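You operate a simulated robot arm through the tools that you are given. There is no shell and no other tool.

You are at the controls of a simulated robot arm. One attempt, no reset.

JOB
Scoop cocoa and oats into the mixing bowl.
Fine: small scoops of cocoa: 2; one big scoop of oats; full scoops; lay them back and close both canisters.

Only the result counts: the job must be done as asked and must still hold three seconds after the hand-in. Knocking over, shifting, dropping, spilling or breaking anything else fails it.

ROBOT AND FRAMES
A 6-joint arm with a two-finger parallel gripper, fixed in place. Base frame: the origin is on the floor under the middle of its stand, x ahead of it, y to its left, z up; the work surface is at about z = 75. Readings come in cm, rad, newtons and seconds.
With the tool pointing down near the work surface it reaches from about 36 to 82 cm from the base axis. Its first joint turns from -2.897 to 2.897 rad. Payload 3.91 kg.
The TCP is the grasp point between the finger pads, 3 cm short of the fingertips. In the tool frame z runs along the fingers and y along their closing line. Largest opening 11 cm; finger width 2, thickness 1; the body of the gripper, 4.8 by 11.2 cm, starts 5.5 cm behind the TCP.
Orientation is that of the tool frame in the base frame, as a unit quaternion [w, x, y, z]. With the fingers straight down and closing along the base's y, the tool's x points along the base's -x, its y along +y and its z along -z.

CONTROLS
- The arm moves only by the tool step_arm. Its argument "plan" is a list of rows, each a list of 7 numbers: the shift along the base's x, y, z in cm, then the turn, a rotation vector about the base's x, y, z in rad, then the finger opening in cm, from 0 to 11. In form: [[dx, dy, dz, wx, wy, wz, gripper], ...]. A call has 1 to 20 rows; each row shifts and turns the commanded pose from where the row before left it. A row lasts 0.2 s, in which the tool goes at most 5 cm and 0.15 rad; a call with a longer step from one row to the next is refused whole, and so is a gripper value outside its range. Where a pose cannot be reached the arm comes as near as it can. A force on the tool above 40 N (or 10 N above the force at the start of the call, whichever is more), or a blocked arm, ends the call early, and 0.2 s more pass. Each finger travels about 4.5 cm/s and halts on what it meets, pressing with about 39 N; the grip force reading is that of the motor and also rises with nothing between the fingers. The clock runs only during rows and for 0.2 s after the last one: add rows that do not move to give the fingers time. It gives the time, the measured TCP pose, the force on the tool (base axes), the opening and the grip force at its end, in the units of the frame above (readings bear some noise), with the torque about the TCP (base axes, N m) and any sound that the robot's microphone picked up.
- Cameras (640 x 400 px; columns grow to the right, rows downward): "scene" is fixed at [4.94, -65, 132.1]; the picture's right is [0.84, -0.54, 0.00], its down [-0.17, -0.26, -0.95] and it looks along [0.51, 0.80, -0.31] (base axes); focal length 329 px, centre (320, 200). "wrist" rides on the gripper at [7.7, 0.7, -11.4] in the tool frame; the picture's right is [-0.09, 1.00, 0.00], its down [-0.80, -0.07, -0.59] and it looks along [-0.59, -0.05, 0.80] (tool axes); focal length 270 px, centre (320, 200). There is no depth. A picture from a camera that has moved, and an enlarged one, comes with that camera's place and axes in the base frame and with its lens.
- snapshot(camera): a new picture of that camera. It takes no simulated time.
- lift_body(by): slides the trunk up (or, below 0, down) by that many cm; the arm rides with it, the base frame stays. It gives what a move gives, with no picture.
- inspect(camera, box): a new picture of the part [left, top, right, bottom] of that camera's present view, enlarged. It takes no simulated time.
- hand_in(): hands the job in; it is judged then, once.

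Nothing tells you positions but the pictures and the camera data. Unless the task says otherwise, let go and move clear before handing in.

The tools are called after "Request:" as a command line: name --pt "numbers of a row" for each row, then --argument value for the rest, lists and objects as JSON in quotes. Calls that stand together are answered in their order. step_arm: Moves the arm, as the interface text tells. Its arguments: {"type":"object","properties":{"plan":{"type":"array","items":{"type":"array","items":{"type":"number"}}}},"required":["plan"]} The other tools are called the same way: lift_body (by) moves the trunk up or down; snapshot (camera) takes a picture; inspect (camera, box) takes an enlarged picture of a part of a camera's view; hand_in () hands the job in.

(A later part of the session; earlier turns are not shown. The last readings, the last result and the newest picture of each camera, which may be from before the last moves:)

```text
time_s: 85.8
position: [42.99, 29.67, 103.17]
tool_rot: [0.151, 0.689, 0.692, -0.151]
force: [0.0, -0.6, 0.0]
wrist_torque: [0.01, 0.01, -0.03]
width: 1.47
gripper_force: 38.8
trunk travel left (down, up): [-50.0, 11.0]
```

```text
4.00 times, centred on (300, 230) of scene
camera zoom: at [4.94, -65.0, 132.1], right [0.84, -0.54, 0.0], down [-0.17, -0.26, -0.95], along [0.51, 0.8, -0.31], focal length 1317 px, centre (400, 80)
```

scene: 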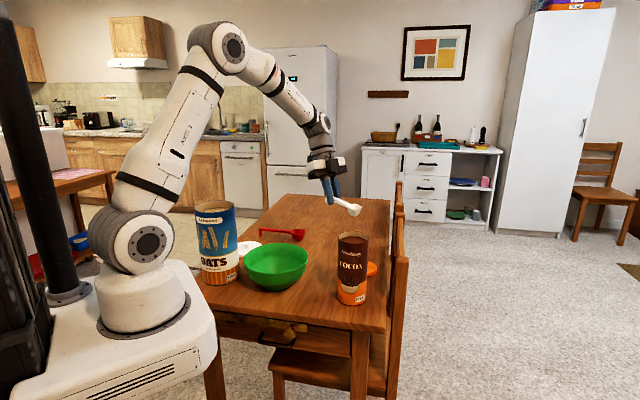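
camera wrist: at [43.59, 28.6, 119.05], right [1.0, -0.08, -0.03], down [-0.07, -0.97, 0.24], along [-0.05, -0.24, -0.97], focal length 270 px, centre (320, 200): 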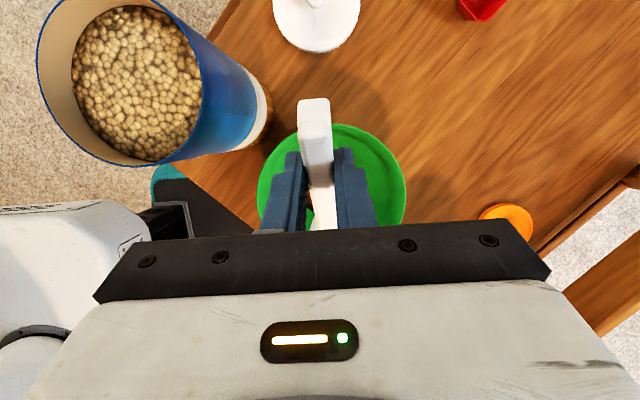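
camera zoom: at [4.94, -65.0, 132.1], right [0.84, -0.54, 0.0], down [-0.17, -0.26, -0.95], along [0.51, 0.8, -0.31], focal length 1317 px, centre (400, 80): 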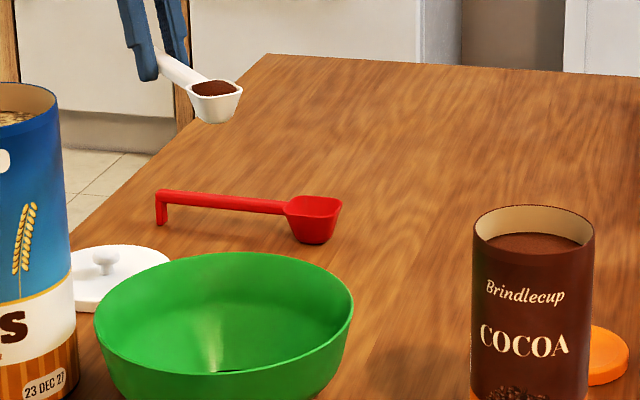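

Request:
step_arm --pt "0 -0.31 -2.15 0.109 0 0 0" --pt "0 -0.31 -2.15 0.109 0 0 0" --pt "0 -0.31 -2.15 0.109 0 0 0" --pt "0 -0.28 -2.15 0.109 0 0 0" --pt "0 -0.8 1.08 0.1309 0 0 0" --pt "0 -0.93 0.97 0.1309 0 0 0" --pt "0 -1.06 0.84 0.1309 0 0 0" --pt "0 -1.15 0.7 0.1309 0 0 0" --pt "0 0 0 0 0 0 0" --pt "0 -1.23 0.53 0.1309 0 0 0" --pt "0 -1.3 0.38 0.1309 0 0 0" --pt "0 -1.33 0.2 0.1309 0 0 0" --pt "0 -1.35 0.02 0.1309 0 0 0" --pt "0 -1.33 -0.15 0.1309 0 0 0" --pt "0 -1.31 -0.33 0.1309 0 0 0" --pt "0 -1.25 -0.49 0.1309 0 0 0" --pt "0 -1.18 -0.65 0.1309 0 0 0" --pt "0 0 0 0 0 0 0" --pt "0 0 0 0 0 0 0" --pt "0 0 0 0 0 0 0"

Request:
inspect --camera "scene" --box '[220, 200, 380, 300]'

```text
time_s: 90.0
position: [43.23, 14.06, 97.7]
tool_rot: [-0.501, 0.498, 0.499, 0.502]
force: [0.7, -0.5, 0.1]
wrist_torque: [0.01, 0.03, 0.01]
width: 1.46
gripper_force: 39.3
trunk travel left (down, up): [-50.0, 11.0]
```

```text
4.00 times, centred on (300, 250) of scene
camera zoom: at [4.94, -65.0, 132.1], right [0.84, -0.54, 0.0], down [-0.17, -0.26, -0.95], along [0.51, 0.8, -0.31], focal length 1317 px, centre (400, 0)
```

zoom: 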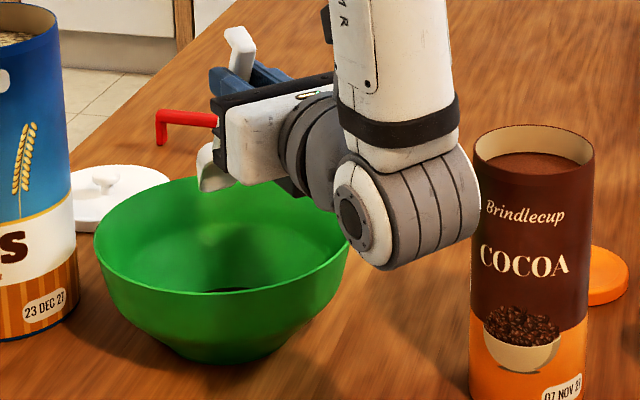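

The second pour is done. I'll un-tilt and raise, then check the scoop and the bowl contents.

Request:
step_arm --pt "0 1.18 1.45 -0.1309 0 0 0" --pt "0 1.25 1.29 -0.1309 0 0 0" --pt "0 1.31 1.13 -0.1309 0 0 0" --pt "0 1.33 0.95 -0.1309 0 0 0" --pt "0 1.35 0.78 -0.1309 0 0 0" --pt "0 1.33 0.6 -0.1309 0 0 0" --pt "0 1.3 0.42 -0.1309 0 0 0" --pt "0 1.23 0.27 -0.1309 0 0 0" --pt "0 1.15 0.1 -0.1309 0 0 0" --pt "0 1.06 -0.04 -0.1309 0 0 0" --pt "0 0.93 -0.17 -0.1309 0 0 0" --pt "0 0.8 -0.28 -0.1309 0 0 0" --pt "0 0 0 0 0 0 0"

Request:
inspect --camera "scene" --box '[220, 160, 396, 270]'

Request:
snapshot --camera "wrist"

```text
time_s: 92.8
position: [43.03, 28.36, 104.08]
tool_rot: [-0.001, 0.706, 0.708, 0.002]
force: [-0.3, -0.1, -1.2]
wrist_torque: [-0.02, -0.05, -0.01]
width: 1.49
gripper_force: 38.9
trunk travel left (down, up): [-50.0, 11.0]
```

```text
3.64 times, centred on (308, 215) of scene
camera zoom: at [4.94, -65.0, 132.1], right [0.84, -0.54, 0.0], down [-0.17, -0.26, -0.95], along [0.51, 0.8, -0.31], focal length 1197 px, centre (364, 146)
```

zoom: 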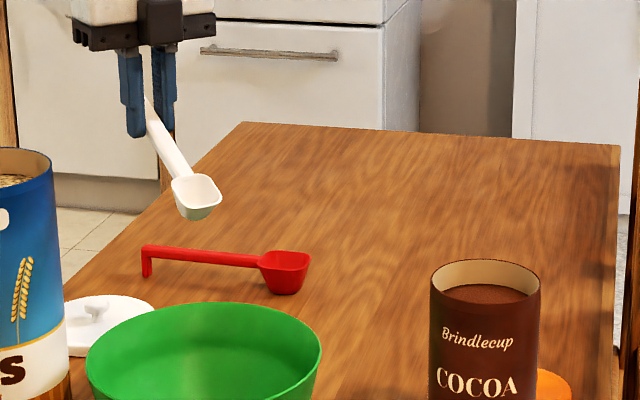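

```text
taken
camera wrist: at [43.66, 36.16, 115.7], right [1.0, -0.09, 0.0], down [-0.07, -0.8, 0.59], along [-0.05, -0.59, -0.81], focal length 270 px, centre (320, 200)
```

wrist: 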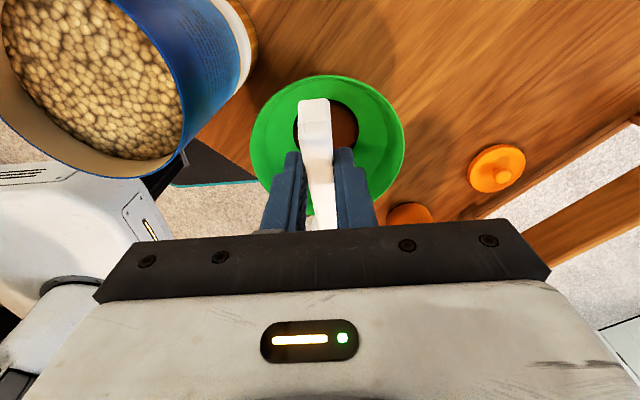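

The scoop is empty and about two scoops of cocoa are in the bowl. Now I'll level the white scoop and bring it back to its resting line at azimuth 40°.

Request:
step_arm --pt "0 0 0 -0.109 0 0 0" --pt "0 0 0 -0.109 0 0 0" --pt "0 0 0 -0.109 0 0 0" --pt "0 0 0 -0.106 0 0 0" --pt "1.106 -0.4975 0 0 0 0.1418 0" --pt "1.106 -0.4975 0 0 0 0.1418 0" --pt "1.106 -0.4975 0 0 0 0.1418 0" --pt "1.106 -0.4975 0 0 0 0.1418 0" --pt "1.106 -0.4975 0 0 0 0.1418 0" --pt "1.106 -0.4975 0 0 0 0.1418 0" --pt "1.106 -0.4975 0 0 0 0.1418 0" --pt "1.106 -0.4975 0 0 0 0.1418 0" --pt "1.106 -0.4975 0 0 0 0.1418 0" --pt "1.106 -0.4975 0 0 0 0.1418 0" --pt "1.106 -0.4975 0 0 0 0.1418 0" --pt "1.106 -0.4975 0 0 0 0.1418 0" --pt "1.106 -0.4975 0 0 0 0.1418 0" --pt "1.106 -0.4975 0 0 0 0.1418 0" --pt "1.106 -0.4975 0 0 0 0.1418 0" --pt "1.106 -0.4975 0 0 0 0.1418 0"

Request:
snapshot --camera "scene"

```text
time_s: 97.0
position: [60.87, 20.31, 104.06]
tool_rot: [0.2, -0.333, 0.918, 0.073]
force: [-0.1, 0.0, -0.9]
wrist_torque: [-0.01, 0.01, 0.01]
width: 1.43
gripper_force: 38.7
trunk travel left (down, up): [-50.0, 11.0]
```

```text
taken
```

scene: 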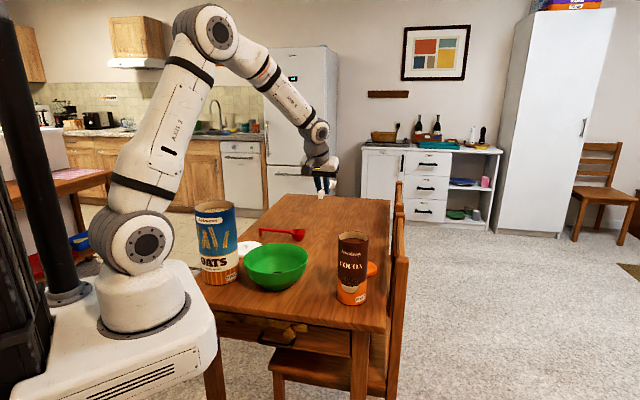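

Request:
step_arm --pt "0 0 -3.5 0 0 0 0" --pt "0 0 -3.5 0 0 0 0" --pt "0 0 -3.5 0 0 0 0" --pt "0 0 -3.5 0 0 0 0" --pt "0 0 -3.5 0 0 0 0" --pt "0 0 -3.5 0 0 0 0" --pt "0 0 -2.0 0 0 0 0" --pt "0 0 -1.5 0 0 0 0" --pt "0 0 -0.9 0 0 0 0" --pt "0 0 0 0 0 0 0"

Request:
inspect --camera "scene" --box '[220, 190, 380, 290]'

```text
time_s: 99.2
position: [60.75, 20.35, 78.74]
tool_rot: [0.201, -0.335, 0.918, 0.072]
force: [-1.2, -0.4, 3.4]
wrist_torque: [0.21, -0.23, -0.02]
width: 1.47
gripper_force: 39.0
trunk travel left (down, up): [-50.0, 11.0]
```

```text
4.00 times, centred on (300, 240) of scene
camera zoom: at [4.94, -65.0, 132.1], right [0.84, -0.54, 0.0], down [-0.17, -0.26, -0.95], along [0.51, 0.8, -0.31], focal length 1317 px, centre (400, 40)
```

zoom: 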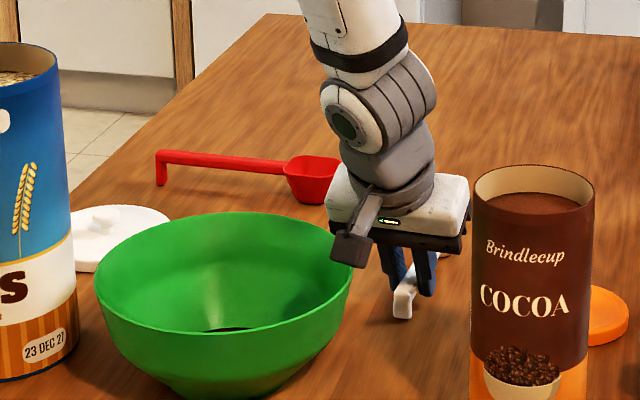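

The scoop touched down at the cup end. I'll release gently.

Request:
step_arm --pt "0 0 -0.1 0 0 0 0" --pt "0 0 0 0 0 0 2" --pt "0 0 0 0 0 0 3.5" --pt "0 0 0 0 0 0 3.5"

Request:
inspect --camera "scene" --box '[220, 190, 380, 290]'

```text
time_s: 100.2
position: [60.9, 20.36, 78.68]
tool_rot: [0.2, -0.335, 0.918, 0.073]
force: [-1.0, -0.5, 0.3]
wrist_torque: [0.0, 0.0, 0.0]
width: 3.52
gripper_force: 0.0
trunk travel left (down, up): [-50.0, 11.0]
```

```text
4.00 times, centred on (300, 240) of scene
camera zoom: at [4.94, -65.0, 132.1], right [0.84, -0.54, 0.0], down [-0.17, -0.26, -0.95], along [0.51, 0.8, -0.31], focal length 1317 px, centre (400, 40)
```

zoom: 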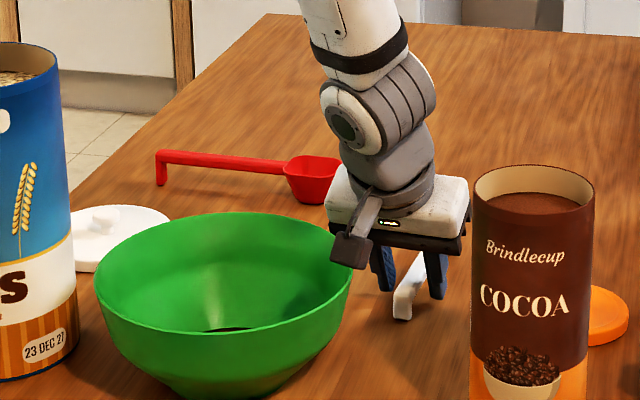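

Request:
step_arm --pt "0.6 0.5 0.3 0 0 0 3.5" --pt "0.5 0.42 1.5 0 0 0 3.5" --pt "0 0 3.0 0 0 0 3.5" --pt "0 0 4.0 0 0 0 3.5" --pt "0 0 4.0 0 0 0 3.5" --pt "0 0 4.0 0 0 0 3.5" --pt "0 0 0 0 0 0 3.5"

Request:
inspect --camera "scene" --box '[220, 190, 380, 290]'

Request:
inspect --camera "scene" --box '[300, 240, 380, 290]'

```text
time_s: 101.8
position: [62.08, 21.26, 95.14]
tool_rot: [0.2, -0.334, 0.918, 0.072]
force: [-0.3, 0.3, -0.4]
wrist_torque: [-0.05, 0.01, -0.01]
width: 3.51
gripper_force: 0.1
trunk travel left (down, up): [-50.0, 11.0]
```

```text
4.00 times, centred on (300, 240) of scene
camera zoom: at [4.94, -65.0, 132.1], right [0.84, -0.54, 0.0], down [-0.17, -0.26, -0.95], along [0.51, 0.8, -0.31], focal length 1317 px, centre (400, 40)
```

zoom: 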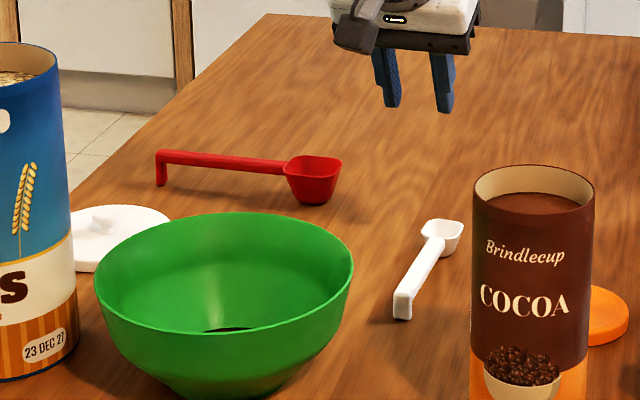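

```text
8.00 times, centred on (340, 265) of scene
camera zoom: at [4.94, -65.0, 132.1], right [0.84, -0.54, 0.0], down [-0.17, -0.26, -0.95], along [0.51, 0.8, -0.31], focal length 2633 px, centre (160, -320)
```

zoom: 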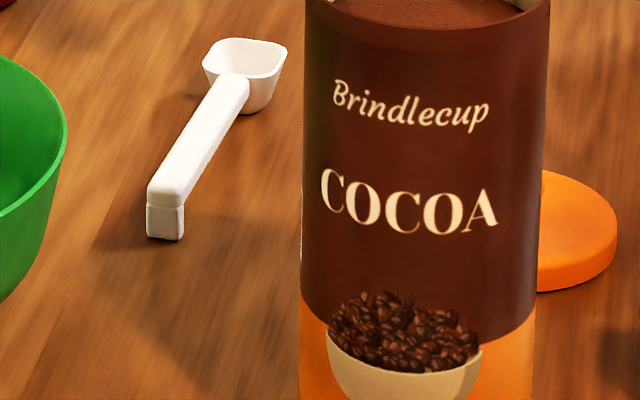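

The white scoop lies about 3 cm from its original spot, and nothing else moved. I'll re-grip it with the tool vertical, nearer the cup and clear of the bowl, and shift it exactly back.

Request:
step_arm --pt "0.34 0.31 0 -0.0922 0.1098 0 3.5" --pt "0.34 0.31 0 -0.0922 0.1098 0 3.5" --pt "0.34 0.32 0 -0.0922 0.1098 0 3.5" --pt "0 0 -4 0 0 0 3.5" --pt "0 0 -4 0 0 0 3.5" --pt "0 0 -4 0 0 0 3.5" --pt "0 0 -3 0 0 0 3.5" --pt "0 0 -1.7 0 0 0 3.5" --pt "0 0 0 0 0 0 3.5"

Request:
snapshot --camera "wrist"

Request:
inspect --camera "scene" --box '[260, 200, 388, 280]'

```text
time_s: 103.8
position: [63.01, 22.14, 78.62]
tool_rot: [0.0, -0.343, 0.939, -0.001]
force: [0.2, -0.5, -0.3]
wrist_torque: [-0.03, 0.01, 0.01]
width: 3.49
gripper_force: 0.0
trunk travel left (down, up): [-50.0, 11.0]
```

```text
taken
camera wrist: at [56.66, 17.79, 90.13], right [-0.57, 0.82, 0.0], down [0.66, 0.46, 0.59], along [0.49, 0.34, -0.8], focal length 270 px, centre (320, 200)
```

wrist: 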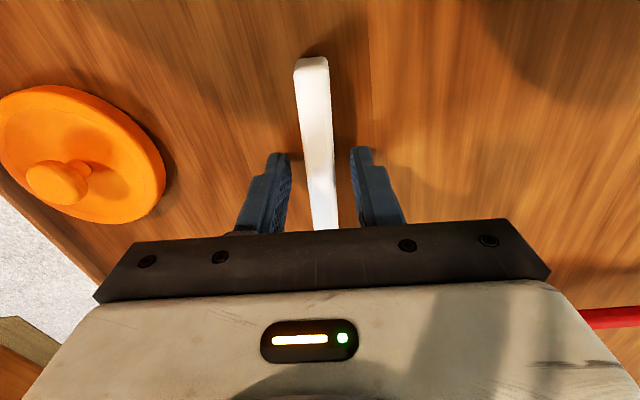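

```text
5.00 times, centred on (324, 240) of scene
camera zoom: at [4.94, -65.0, 132.1], right [0.84, -0.54, 0.0], down [-0.17, -0.26, -0.95], along [0.51, 0.8, -0.31], focal length 1646 px, centre (300, 0)
```

zoom: 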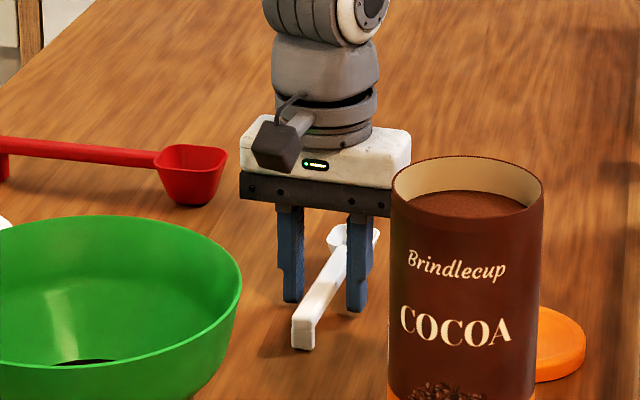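

Request:
step_arm --pt "0 0 -0.2 0 0 0 3.5" --pt "0 0 0 0 0 0 1.5" --pt "0 0 0 0 0 0 0" --pt "0 0 0 0 0 0 0" --pt "0 0 0 0 0 0 0" --pt "0 0 0.6 0 0 0 0" --pt "-0.8 -0.65 0 0 0 0 0" --pt "-0.8 -0.65 0 0 0 0 0" --pt "-0.85 -0.7 0 0 0 0 0" --pt "0 0 -0.3 0 0 0 0" --pt "0 0 -0.25 0 0 0 0" --pt "0 0 0 0 0 0 0"

Request:
inspect --camera "scene" --box '[300, 240, 380, 290]'

```text
time_s: 106.4
position: [60.47, 20.08, 78.55]
tool_rot: [-0.001, -0.343, 0.939, 0.0]
force: [1.5, 0.1, 0.0]
wrist_torque: [0.01, -0.02, 0.0]
width: 1.43
gripper_force: 39.1
trunk travel left (down, up): [-50.0, 11.0]
```

```text
8.00 times, centred on (340, 265) of scene
camera zoom: at [4.94, -65.0, 132.1], right [0.84, -0.54, 0.0], down [-0.17, -0.26, -0.95], along [0.51, 0.8, -0.31], focal length 2633 px, centre (160, -320)
```

zoom: 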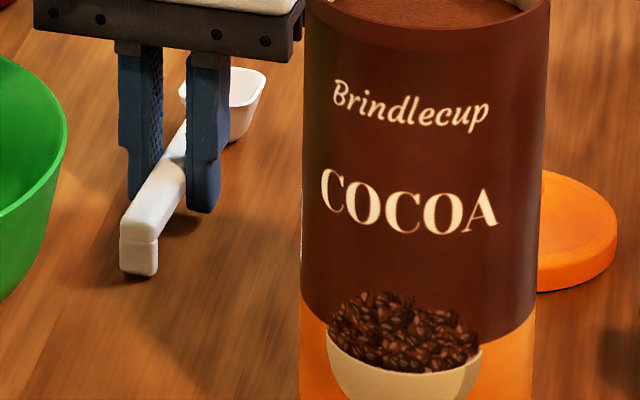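

The scoop is back essentially where it was originally. Releasing and rising.

Request:
step_arm --pt "0 0 -0.1 0 0 0 0" --pt "0 0 0 0 0 0 2" --pt "0 0 0 0 0 0 3.5" --pt "0 0 0 0 0 0 3.5" --pt "0 0 2 0 0 0 3.5" --pt "0 0 4 0 0 0 3.5" --pt "0 0 4.5 0 0 0 3.5" --pt "0 0 4.5 0 0 0 3.5" --pt "0 0 4.5 0 0 0 3.5" --pt "0 0 4.5 0 0 0 3.5" --pt "0 0 0 0 0 0 3.5"

Request:
inspect --camera "scene" --box '[300, 240, 380, 290]'

Request:
inspect --camera "scene" --box '[180, 180, 400, 318]'

Request:
snapshot --camera "wrist"

```text
time_s: 108.8
position: [60.26, 20.48, 102.6]
tool_rot: [-0.001, -0.343, 0.939, -0.001]
force: [1.1, -0.2, -0.6]
wrist_torque: [-0.01, -0.01, 0.0]
width: 3.49
gripper_force: 0.1
trunk travel left (down, up): [-50.0, 11.0]
```

```text
8.00 times, centred on (340, 265) of scene
camera zoom: at [4.94, -65.0, 132.1], right [0.84, -0.54, 0.0], down [-0.17, -0.26, -0.95], along [0.51, 0.8, -0.31], focal length 2633 px, centre (160, -320)
```

zoom: 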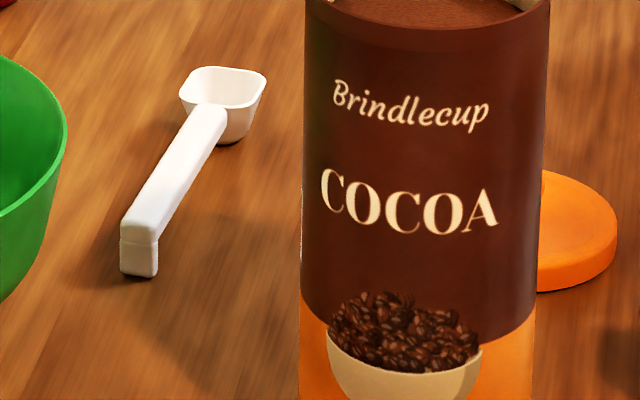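

```text
2.90 times, centred on (290, 249) of scene
camera zoom: at [4.94, -65.0, 132.1], right [0.84, -0.54, 0.0], down [-0.17, -0.26, -0.95], along [0.51, 0.8, -0.31], focal length 954 px, centre (407, 58)
```

zoom: 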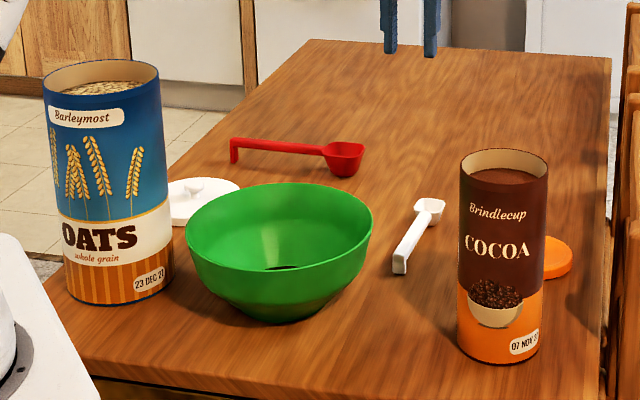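

```text
taken
camera wrist: at [53.96, 16.14, 114.15], right [-0.57, 0.82, 0.0], down [0.66, 0.46, 0.59], along [0.49, 0.34, -0.81], focal length 270 px, centre (320, 200)
```

wrist: 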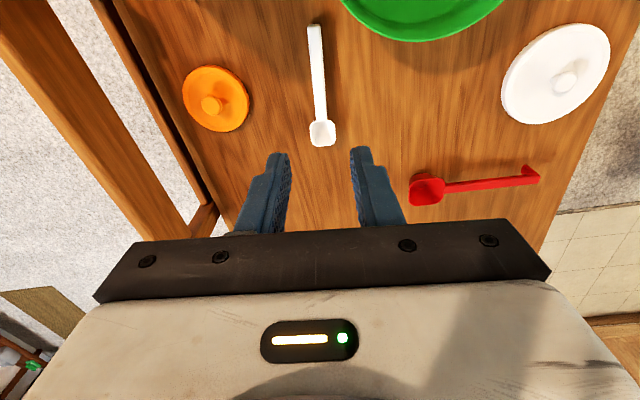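

The white scoop is back on its original spot and everything else looks undisturbed. Next I'll move above the red scoop, aligned with its handle at about -45°.

Request:
step_arm --pt "-0.33 2.95 -0.2 0 0 -0.1484 5" --pt "-0.33 2.95 -0.2 0 0 -0.1484 5" --pt "-0.33 2.95 -0.2 0 0 -0.1484 5" --pt "-0.33 2.95 -0.2 0 0 -0.1484 5" --pt "-0.33 2.95 -0.2 0 0 -0.1484 5" --pt "-0.33 2.95 -0.2 0 0 -0.1484 5" --pt "-0.33 2.95 -0.2 0 0 -0.1484 5" --pt "-0.33 2.95 -0.2 0 0 -0.1484 5" --pt "-0.33 2.95 -0.2 0 0 -0.1484 5" --pt "-0.33 2.95 -0.2 0 0 -0.1484 5" --pt "0 0 0 0 0 0 5"

Request:
snapshot --camera "wrist"

Request:
inspect --camera "wrist" --box '[192, 0, 448, 160]'

```text
time_s: 111.2
position: [57.15, 49.85, 100.64]
tool_rot: [0.0, 0.382, 0.924, 0.0]
force: [-0.6, 0.5, 0.0]
wrist_torque: [0.01, 0.0, -0.02]
width: 5.03
gripper_force: 0.0
trunk travel left (down, up): [-50.0, 11.0]
```

```text
taken
camera wrist: at [52.16, 55.96, 112.06], right [0.77, 0.64, 0.0], down [0.52, -0.62, 0.59], along [0.38, -0.46, -0.8], focal length 270 px, centre (320, 200)
```

wrist: 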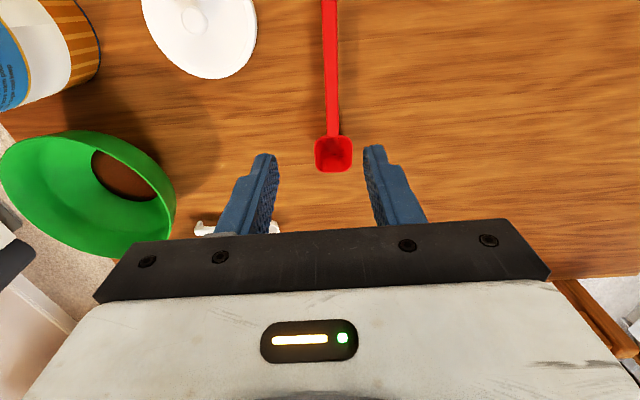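

```text
2.50 times, centred on (320, 80) of wrist
camera zoom: at [52.16, 55.96, 112.06], right [0.77, 0.64, 0.0], down [0.52, -0.62, 0.59], along [0.38, -0.46, -0.8], focal length 676 px, centre (320, 500)
```

zoom: 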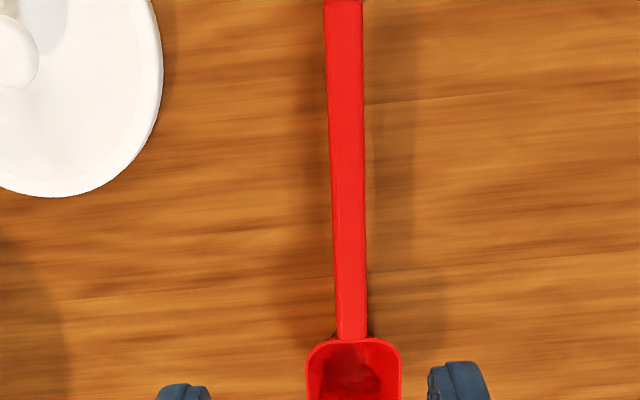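

The red scoop's cup is at about (64.4, 44.2), with the handle running at about -46.5° from the end. I'll position over the handle, pitch back 25°, and descend.

Request:
step_arm --pt "-0.7 1.4 -2 -0.1057 -0.0998 -0.01 5" --pt "-0.7 1.4 -2 -0.1057 -0.0998 -0.01 5" --pt "-0.65 1.35 -2 -0.1057 -0.0998 -0.01 5" --pt "0 0 -4 0 0 0 5" --pt "0 0 -4 0 0 0 5" --pt "0 0 -2.5 0 0 0 5" --pt "0 0 0 0 0 0 5"

Request:
snapshot --camera "wrist"

Request:
inspect --camera "scene" --box '[220, 180, 348, 260]'

```text
time_s: 112.8
position: [55.0, 53.94, 83.89]
tool_rot: [0.196, 0.388, 0.896, -0.089]
force: [0.3, -0.5, 0.5]
wrist_torque: [0.02, -0.01, -0.01]
width: 5.03
gripper_force: 0.0
trunk travel left (down, up): [-50.0, 11.0]
```

```text
taken
camera wrist: at [47.47, 63.21, 91.1], right [0.78, 0.62, 0.03], down [0.28, -0.39, 0.88], along [0.56, -0.68, -0.48], focal length 270 px, centre (320, 200)
```

wrist: 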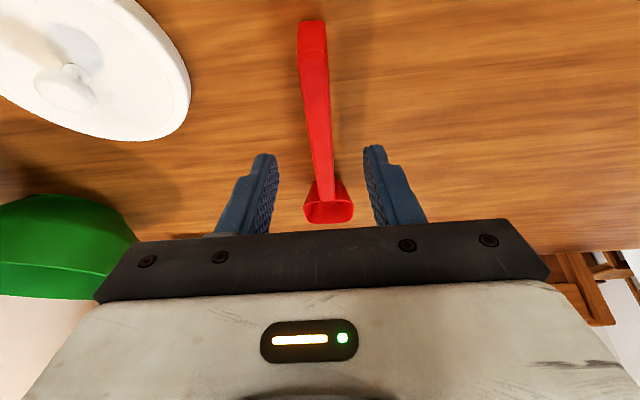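

```text
5.00 times, centred on (284, 220) of scene
camera zoom: at [4.94, -65.0, 132.1], right [0.84, -0.54, 0.0], down [-0.17, -0.26, -0.95], along [0.51, 0.8, -0.31], focal length 1646 px, centre (500, 100)
```

zoom: 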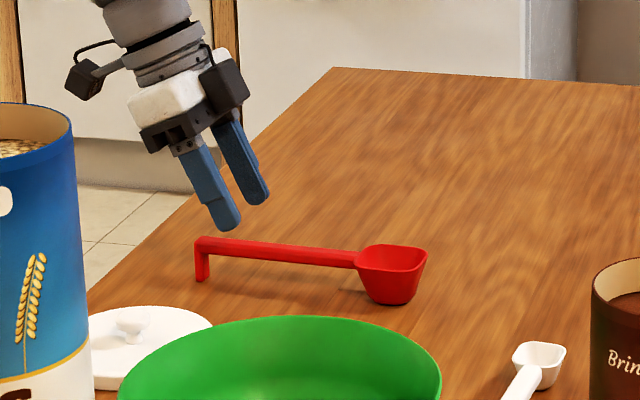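

Request:
step_arm --pt "0.05 0 -2.5 0 0 0 5" --pt "0.05 0 -1.7 0 0 0 5" --pt "0 0 -1.2 0 0 0 5" --pt "0 0 0 0 0 0 5"

Request:
inspect --camera "scene" --box '[220, 180, 348, 260]'

Request:
snapshot --camera "wrist"

```text
time_s: 113.8
position: [55.17, 53.77, 78.61]
tool_rot: [0.196, 0.387, 0.897, -0.089]
force: [0.2, 0.3, -0.7]
wrist_torque: [-0.01, 0.0, 0.02]
width: 5.03
gripper_force: 0.1
trunk travel left (down, up): [-50.0, 11.0]
```

```text
5.00 times, centred on (284, 220) of scene
camera zoom: at [4.94, -65.0, 132.1], right [0.84, -0.54, 0.0], down [-0.17, -0.26, -0.95], along [0.51, 0.8, -0.31], focal length 1646 px, centre (500, 100)
```

zoom: 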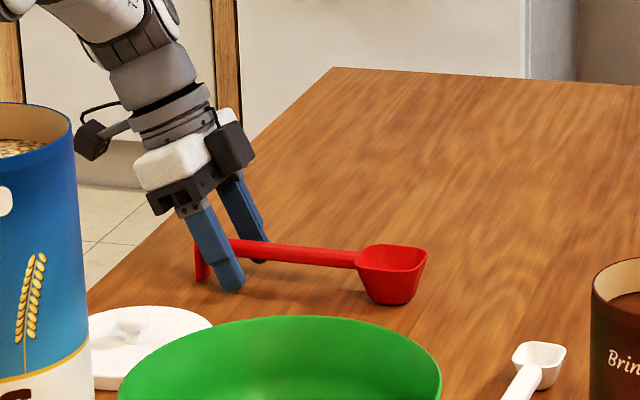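

```text
taken
camera wrist: at [47.59, 63.12, 85.78], right [0.78, 0.62, 0.03], down [0.28, -0.39, 0.88], along [0.56, -0.68, -0.48], focal length 270 px, centre (320, 200)
```

wrist: 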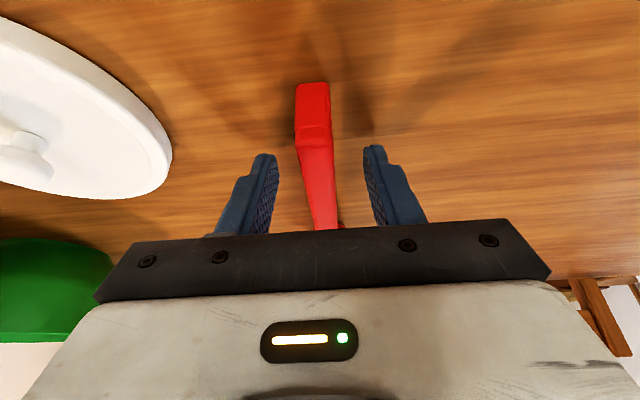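

The fingers straddle the red handle. Closing and lifting now.

Request:
step_arm --pt "0 0 -0.1 0 0 0 4" --pt "0 0 0 0 0 0 2" --pt "0 0 0 0 0 0 0" --pt "0 0 0 0 0 0 0" --pt "0 0 0 0 0 0 0" --pt "0 0 0 0 0 0 0"

Request:
step_arm --pt "0 0 1 0 0 0 0" --pt "0 0 2 0 0 0 0" --pt "0 0 3 0 0 0 0" --pt "0 0 4 0 0 0 0" --pt "0 0 4.5 0 0 0 0" --pt "0 0 4.5 0 0 0 0" --pt "0 0 4.5 0 0 0 0" --pt "0 0 4.5 0 0 0 0" --pt "0 0 4.0 0 0 0 0" --pt "0 0 0 0 0 0 0"

Request:
inspect --camera "scene" --box '[180, 100, 372, 220]'

Request:
inspect --camera "scene" --box '[180, 180, 400, 318]'

```text
time_s: 115.2
position: [55.25, 53.93, 78.57]
tool_rot: [0.197, 0.387, 0.896, -0.089]
force: [0.2, 0.1, 0.1]
wrist_torque: [-0.05, 0.0, 0.0]
width: 1.52
gripper_force: 39.4
trunk travel left (down, up): [-50.0, 11.0]
```

```text
time_s: 117.4
position: [55.22, 53.81, 110.62]
tool_rot: [0.196, 0.388, 0.896, -0.089]
force: [0.1, 0.0, 0.2]
wrist_torque: [-0.01, -0.01, 0.02]
width: 1.51
gripper_force: 38.6
trunk travel left (down, up): [-50.0, 11.0]
```

```text
3.33 times, centred on (276, 160) of scene
camera zoom: at [4.94, -65.0, 132.1], right [0.84, -0.54, 0.0], down [-0.17, -0.26, -0.95], along [0.51, 0.8, -0.31], focal length 1097 px, centre (467, 333)
```

zoom: 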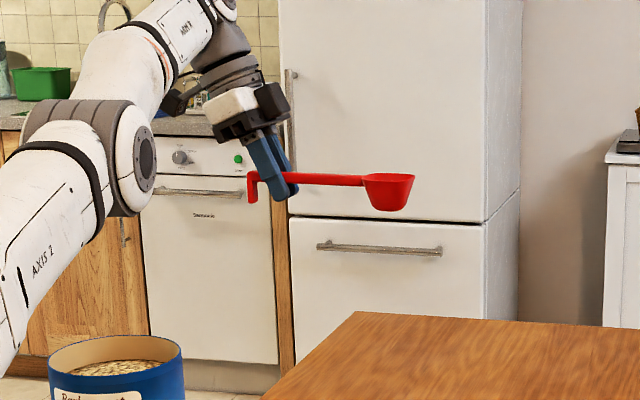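

```text
2.90 times, centred on (290, 249) of scene
camera zoom: at [4.94, -65.0, 132.1], right [0.84, -0.54, 0.0], down [-0.17, -0.26, -0.95], along [0.51, 0.8, -0.31], focal length 954 px, centre (407, 58)
```

zoom: 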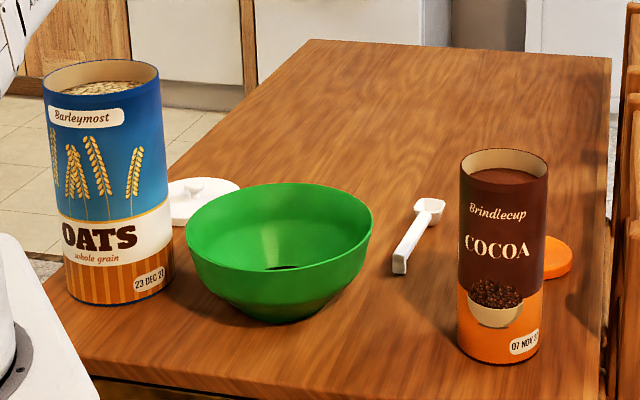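

The red scoop is held as modelled, 13.5 cm from the TCP to the cup centre. Now I'll swing the yaw to -90° and move to the +y side of the oats canister, staying high.

Request:
step_arm --pt "-3.6 -1.0 0 0 0 -0.1078 0" --pt "-3.65 -1.0 0 0 0 -0.1078 0" --pt "-3.65 -1.0 0 0 0 -0.1078 0" --pt "-3.65 -1.0 0 0 0 -0.1078 0" --pt "-3.65 -1.0 0 0 0 -0.1078 0" --pt "-3.65 -1.0 0 0 0 -0.1078 0" --pt "-3.65 -1.0 0 0 0 -0.1078 0" --pt "0 0 0 0 0 0 0"

Request:
snapshot --camera "scene"

Request:
inspect --camera "scene" --box '[160, 140, 288, 220]'

Request:
snapshot --camera "wrist"

```text
time_s: 119.2
position: [29.65, 46.87, 110.59]
tool_rot: [0.15, 0.691, 0.69, -0.155]
force: [-0.7, 0.4, -1.3]
wrist_torque: [0.03, 0.05, -0.03]
width: 1.51
gripper_force: 39.1
trunk travel left (down, up): [-50.0, 11.0]
```

```text
taken
```

scene: 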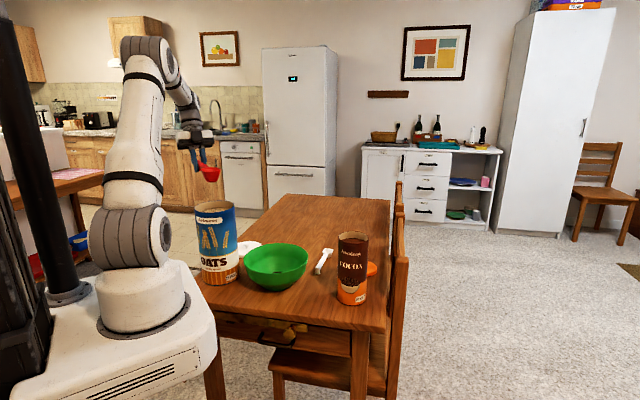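

```text
5.00 times, centred on (224, 180) of scene
camera zoom: at [4.94, -65.0, 132.1], right [0.84, -0.54, 0.0], down [-0.17, -0.26, -0.95], along [0.51, 0.8, -0.31], focal length 1646 px, centre (800, 300)
```

zoom: 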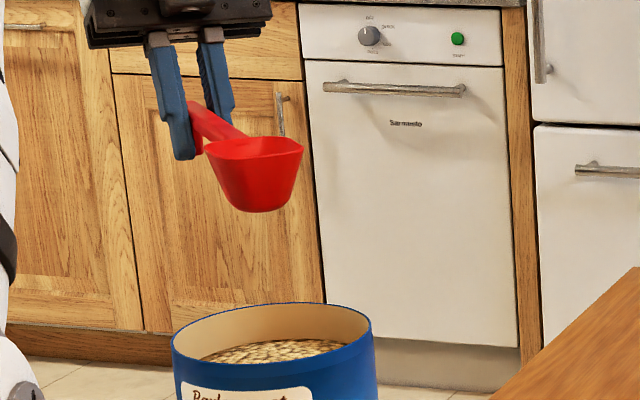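

```text
taken
camera wrist: at [30.26, 58.8, 117.69], right [1.0, -0.08, 0.03], down [-0.07, -0.48, 0.88], along [-0.06, -0.88, -0.48], focal length 270 px, centre (320, 200)
```

wrist: 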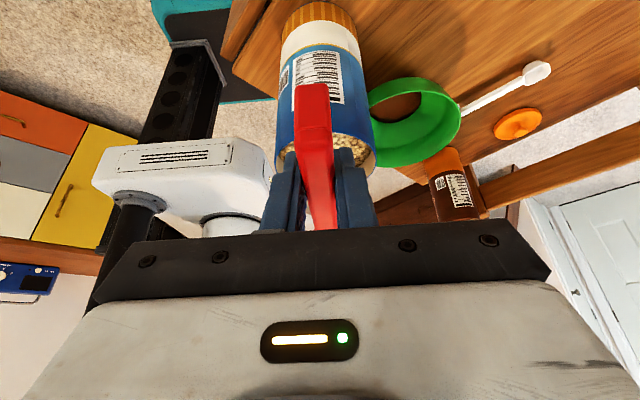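

The model matches: the cup projects where I see it. Now I'll tilt the red scoop to 52° above the oats canister.

Request:
step_arm --pt "0 -1.09 0.4 0.1297 0 0 0" --pt "0 -1.09 0.4 0.1297 0 0 0" --pt "0 -1.09 0.4 0.1297 0 0 0" --pt "0 -1.09 0.4 0.1297 0 0 0" --pt "0 -1.1 0.4 0.1297 0 0 0" --pt "0 -1.1 0.4 0.1297 0 0 0" --pt "0 -1.1 0.4 0.1297 0 0 0" --pt "0 0 0 0 0 0 0"

Request:
inspect --camera "scene" --box '[160, 150, 288, 230]'

Request:
snapshot --camera "wrist"

```text
time_s: 121.0
position: [29.67, 39.2, 113.27]
tool_rot: [-0.169, 0.685, 0.689, 0.164]
force: [0.0, 0.4, -0.3]
wrist_torque: [0.06, 0.0, 0.0]
width: 1.51
gripper_force: 39.0
trunk travel left (down, up): [-50.0, 11.0]
```

```text
5.00 times, centred on (224, 190) of scene
camera zoom: at [4.94, -65.0, 132.1], right [0.84, -0.54, 0.0], down [-0.17, -0.26, -0.95], along [0.51, 0.8, -0.31], focal length 1646 px, centre (800, 250)
```

zoom: 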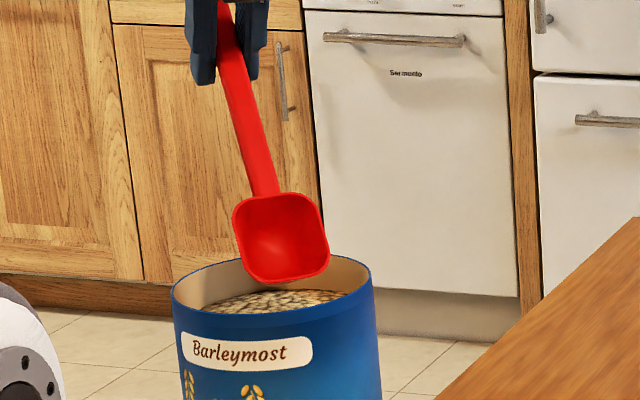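

```text
taken
camera wrist: at [30.34, 40.95, 127.02], right [1.0, -0.07, -0.05], down [-0.06, -0.98, 0.16], along [-0.06, -0.16, -0.99], focal length 270 px, centre (320, 200)
```

wrist: 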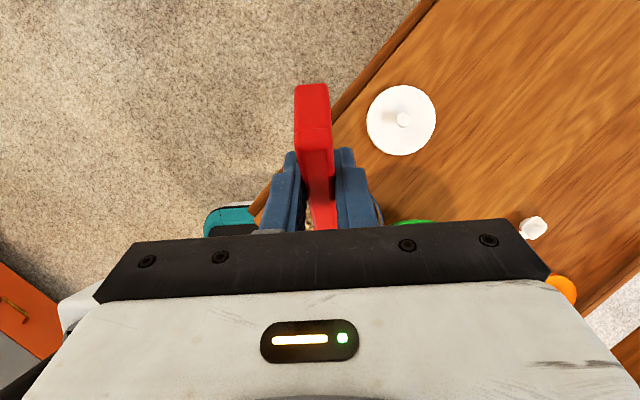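

Tilted and lined up. I'll descend into the oats in two stages, watching for contact.

Request:
step_arm --pt "-0.1 -0.1 -1.2 0 0 0 0" --pt "-0.1 -0.1 -1.2 0 0 0 0" --pt "0 -0.1 -1.2 0 0 0 0" --pt "0 -0.1 -1.2 0 0 0 0" --pt "0 -0.1 -1.0 0 0 0 0" --pt "0 0 0 0 0 0 0"

Request:
inspect --camera "scene" --box '[160, 170, 288, 250]'

```text
time_s: 122.4
position: [29.46, 38.63, 107.35]
tool_rot: [-0.167, 0.687, 0.689, 0.163]
force: [0.6, -0.2, -1.5]
wrist_torque: [0.06, 0.0, 0.04]
width: 1.52
gripper_force: 39.2
trunk travel left (down, up): [-50.0, 11.0]
```

```text
5.00 times, centred on (224, 210) of scene
camera zoom: at [4.94, -65.0, 132.1], right [0.84, -0.54, 0.0], down [-0.17, -0.26, -0.95], along [0.51, 0.8, -0.31], focal length 1646 px, centre (800, 150)
```

zoom: 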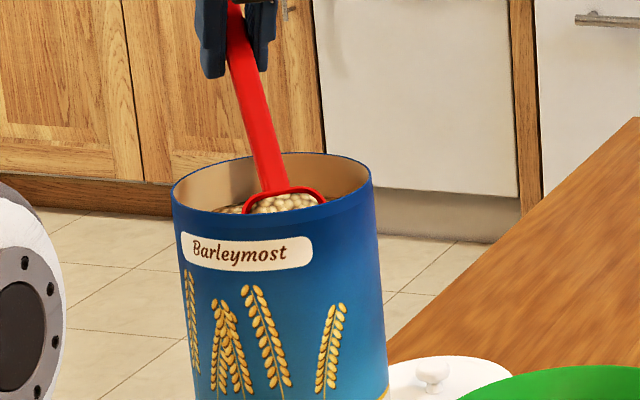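

Request:
step_arm --pt "0 -0.08 -1.0 0 0 0 0" --pt "0 -0.08 -0.9 0 0 0 0" --pt "0 -0.08 -0.8 0 0 0 0" --pt "0 0 -0.6 0 0 0 0" --pt "0 0 0 0 0 0 0"

Request:
inspect --camera "scene" --box '[160, 170, 288, 250]'

```text
time_s: 123.6
position: [29.54, 38.47, 104.15]
tool_rot: [-0.168, 0.687, 0.688, 0.163]
force: [-0.6, 1.2, -0.4]
wrist_torque: [0.15, 0.05, -0.02]
width: 1.52
gripper_force: 39.1
trunk travel left (down, up): [-50.0, 11.0]
```

```text
5.00 times, centred on (224, 210) of scene
camera zoom: at [4.94, -65.0, 132.1], right [0.84, -0.54, 0.0], down [-0.17, -0.26, -0.95], along [0.51, 0.8, -0.31], focal length 1646 px, centre (800, 150)
```

zoom: 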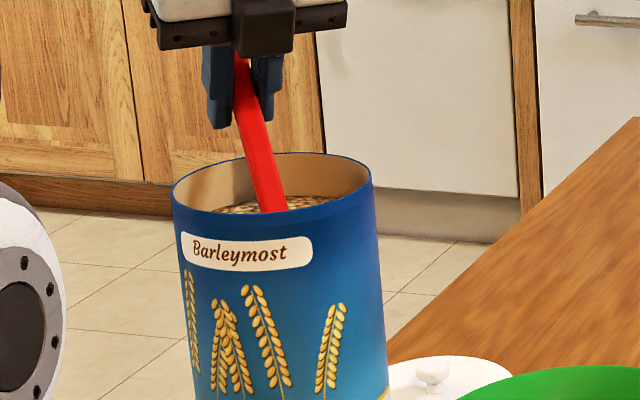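

The scoop is fully submerged. Now I'll level it out gradually along the clearance path.

Request:
step_arm --pt "0 0.71 0.12 -0.0524 0 0 0" --pt "0 0.71 0.12 -0.0523 0 0 0" --pt "0 0.5 0.1 -0.0524 0 0 0" --pt "0 0.49 0.09 -0.0523 0 0 0" --pt "0 0.5 0.03 -0.0524 0 0 0" --pt "0 0.49 0.02 -0.0523 0 0 0" --pt "0 0 0 0 0 0 0"

Request:
inspect --camera "scene" --box '[160, 170, 288, 250]'

```text
time_s: 125.2
position: [29.54, 41.9, 104.77]
tool_rot: [-0.059, 0.703, 0.706, 0.054]
force: [-0.7, 1.4, -1.2]
wrist_torque: [0.05, 0.07, -0.06]
width: 1.52
gripper_force: 38.7
trunk travel left (down, up): [-50.0, 11.0]
```

```text
5.00 times, centred on (224, 210) of scene
camera zoom: at [4.94, -65.0, 132.1], right [0.84, -0.54, 0.0], down [-0.17, -0.26, -0.95], along [0.51, 0.8, -0.31], focal length 1646 px, centre (800, 150)
```

zoom: 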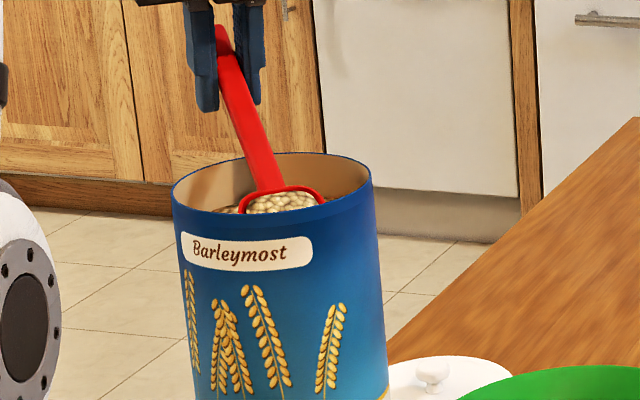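

Request:
step_arm --pt "0 0.43 -0.08 -0.0524 0 0 0" --pt "0 0.43 -0.09 -0.0523 0 0 0" --pt "0 0.41 -0.25 -0.0698 0 0 0" --pt "0 0.41 -0.25 -0.0698 0 0 0" --pt "0 0.39 -0.36 -0.0873 0 0 0" --pt "0 0.39 -0.36 -0.0873 0 0 0" --pt "0 0.2 -0.33 -0.0873 0 0 0" --pt "0 0.17 -0.33 -0.0873 0 0 0" --pt "0 0 0 0 0 0 0"

Request:
inspect --camera "scene" --box '[160, 160, 288, 240]'

```text
time_s: 127.2
position: [29.43, 44.69, 102.73]
tool_rot: [0.15, 0.69, 0.691, -0.156]
force: [0.6, -0.5, -1.4]
wrist_torque: [0.05, 0.01, 0.03]
width: 1.48
gripper_force: 38.6
trunk travel left (down, up): [-50.0, 11.0]
```

```text
5.00 times, centred on (224, 200) of scene
camera zoom: at [4.94, -65.0, 132.1], right [0.84, -0.54, 0.0], down [-0.17, -0.26, -0.95], along [0.51, 0.8, -0.31], focal length 1646 px, centre (800, 200)
```

zoom: 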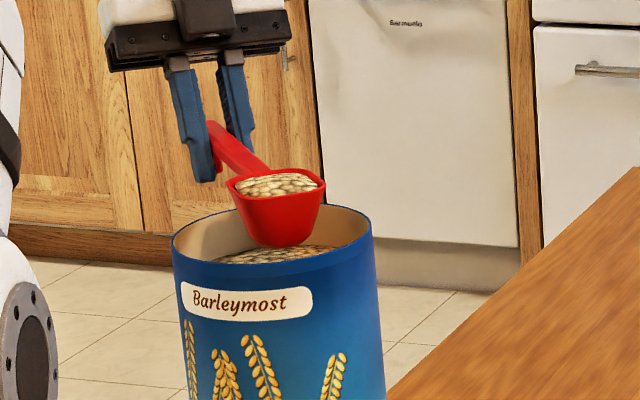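

Request:
inspect --camera "scene" --box '[192, 182, 240, 212]'

Request:
snapshot --camera "wrist"

```text
13.33 times, centred on (216, 197) of scene
camera zoom: at [4.94, -65.0, 132.1], right [0.84, -0.54, 0.0], down [-0.17, -0.26, -0.95], along [0.51, 0.8, -0.31], focal length 4389 px, centre (1707, 240)
```

zoom: 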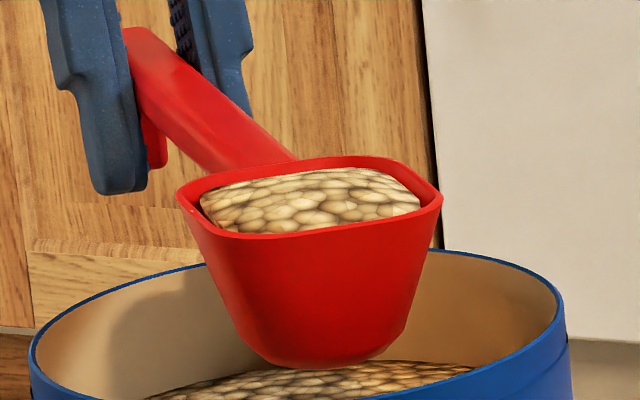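

```text
taken
camera wrist: at [30.16, 56.63, 109.83], right [1.0, -0.08, 0.03], down [-0.06, -0.47, 0.88], along [-0.06, -0.88, -0.48], focal length 270 px, centre (320, 200)
```

wrist: 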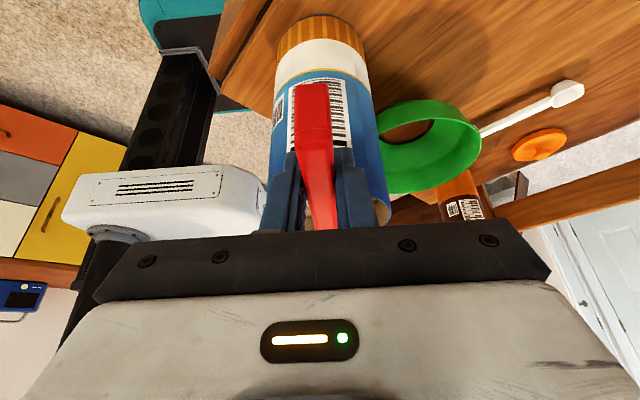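

The red scoop is full of oats and the canister hasn't moved. I'll raise it level and carry it over the bowl.

Request:
step_arm --pt "0 0 1.0 0 0 0 0" --pt "0 0 1.6 0 0 0 0" --pt "0 0 1.7 0 0 0 0" --pt "0.7 -0.6 0 0 0 0 0" --pt "1.4 -1.2 0 0 0 0 0" --pt "1.6 -1.3 0 0 0 0 0" --pt "1.6 -1.3 0 0 0 0 0" --pt "1.6 -1.3 0 0 0 0 0" --pt "1.6 -1.3 0 0 0 0 0" --pt "1.6 -1.3 0 0 0 0 0" --pt "1.5 -1.3 0 0 0 0 0" --pt "1.2 -1.0 0 0 0 0 0" --pt "0.8 -0.7 0 0 0 0 0" --pt "0 0 0 0 0 0 0"

Request:
inspect --camera "scene" --box '[200, 160, 360, 260]'

```text
time_s: 130.2
position: [43.08, 33.54, 106.84]
tool_rot: [0.15, 0.69, 0.691, -0.155]
force: [-0.3, -0.6, -0.9]
wrist_torque: [0.04, 0.05, -0.03]
width: 1.52
gripper_force: 39.0
trunk travel left (down, up): [-50.0, 11.0]
```

```text
4.00 times, centred on (280, 210) of scene
camera zoom: at [4.94, -65.0, 132.1], right [0.84, -0.54, 0.0], down [-0.17, -0.26, -0.95], along [0.51, 0.8, -0.31], focal length 1317 px, centre (480, 160)
```

zoom: 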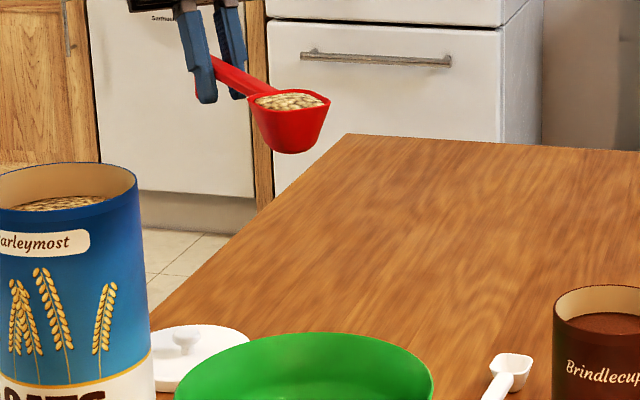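

The scoop is over the bowl and still full. I'll lower and tilt it gradually.

Request:
step_arm --pt "0 -0.38 -0.95 0.109 0 0 0" --pt "0 -0.38 -0.95 0.109 0 0 0" --pt "0 -0.38 -0.95 0.109 0 0 0" --pt "0 -0.38 -0.95 0.109 0 0 0" --pt "0 -0.9 0.52 0.1309 0 0 0" --pt "0 -1.09 0.39 0.1309 0 0 0" --pt "0 -1.25 0.24 0.1309 0 0 0" --pt "0 -1.41 0.07 0.1309 0 0 0" --pt "0 0 0 0 0 0 0"

Request:
inspect --camera "scene" --box '[220, 180, 380, 280]'

```text
time_s: 132.2
position: [43.17, 27.29, 104.34]
tool_rot: [-0.186, 0.681, 0.684, 0.183]
force: [0.0, 0.3, -1.0]
wrist_torque: [0.05, 0.0, 0.0]
width: 1.54
gripper_force: 39.3
trunk travel left (down, up): [-50.0, 11.0]
```

```text
4.00 times, centred on (300, 230) of scene
camera zoom: at [4.94, -65.0, 132.1], right [0.84, -0.54, 0.0], down [-0.17, -0.26, -0.95], along [0.51, 0.8, -0.31], focal length 1317 px, centre (400, 80)
```

zoom: 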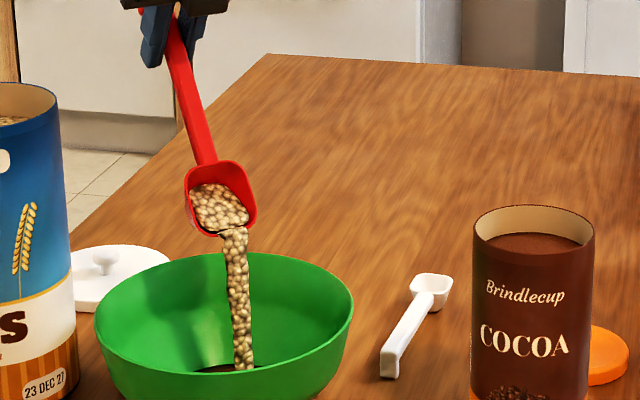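

The oats are streaming into the bowl. Continuing the tilt.

Request:
step_arm --pt "0 0 0 0 0 0 0" --pt "0 -1.54 -0.13 0.1309 0 0 0" --pt "0 -1.64 -0.34 0.1309 0 0 0" --pt "0 -1.71 0.45 0.1309 0 0 0" --pt "0 -1.75 0.21 0.1309 0 0 0" --pt "0 -1.77 -0.01 0.1309 0 0 0" --pt "0 -1.75 -0.24 0.1309 0 0 0" --pt "0 -1.7 -0.47 0.1309 0 0 0" --pt "0 -1.63 -0.69 0.1309 0 0 0" --pt "0 -1.52 -0.9 0.1309 0 0 0" --pt "0 0 0 0 0 0 0" --pt "0 0 0 0 0 0 0" --pt "0 0 0 0 0 0 0"

Request:
inspect --camera "scene" --box '[220, 180, 380, 280]'

```text
time_s: 135.0
position: [43.11, 12.04, 102.27]
tool_rot: [0.533, -0.464, -0.468, -0.531]
force: [0.2, 0.8, -0.9]
wrist_torque: [-0.03, -0.01, 0.02]
width: 1.52
gripper_force: 39.3
trunk travel left (down, up): [-50.0, 11.0]
```

```text
4.00 times, centred on (300, 230) of scene
camera zoom: at [4.94, -65.0, 132.1], right [0.84, -0.54, 0.0], down [-0.17, -0.26, -0.95], along [0.51, 0.8, -0.31], focal length 1317 px, centre (400, 80)
```

zoom: 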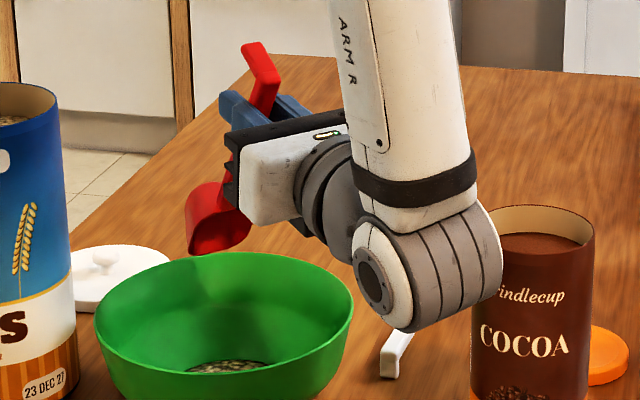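

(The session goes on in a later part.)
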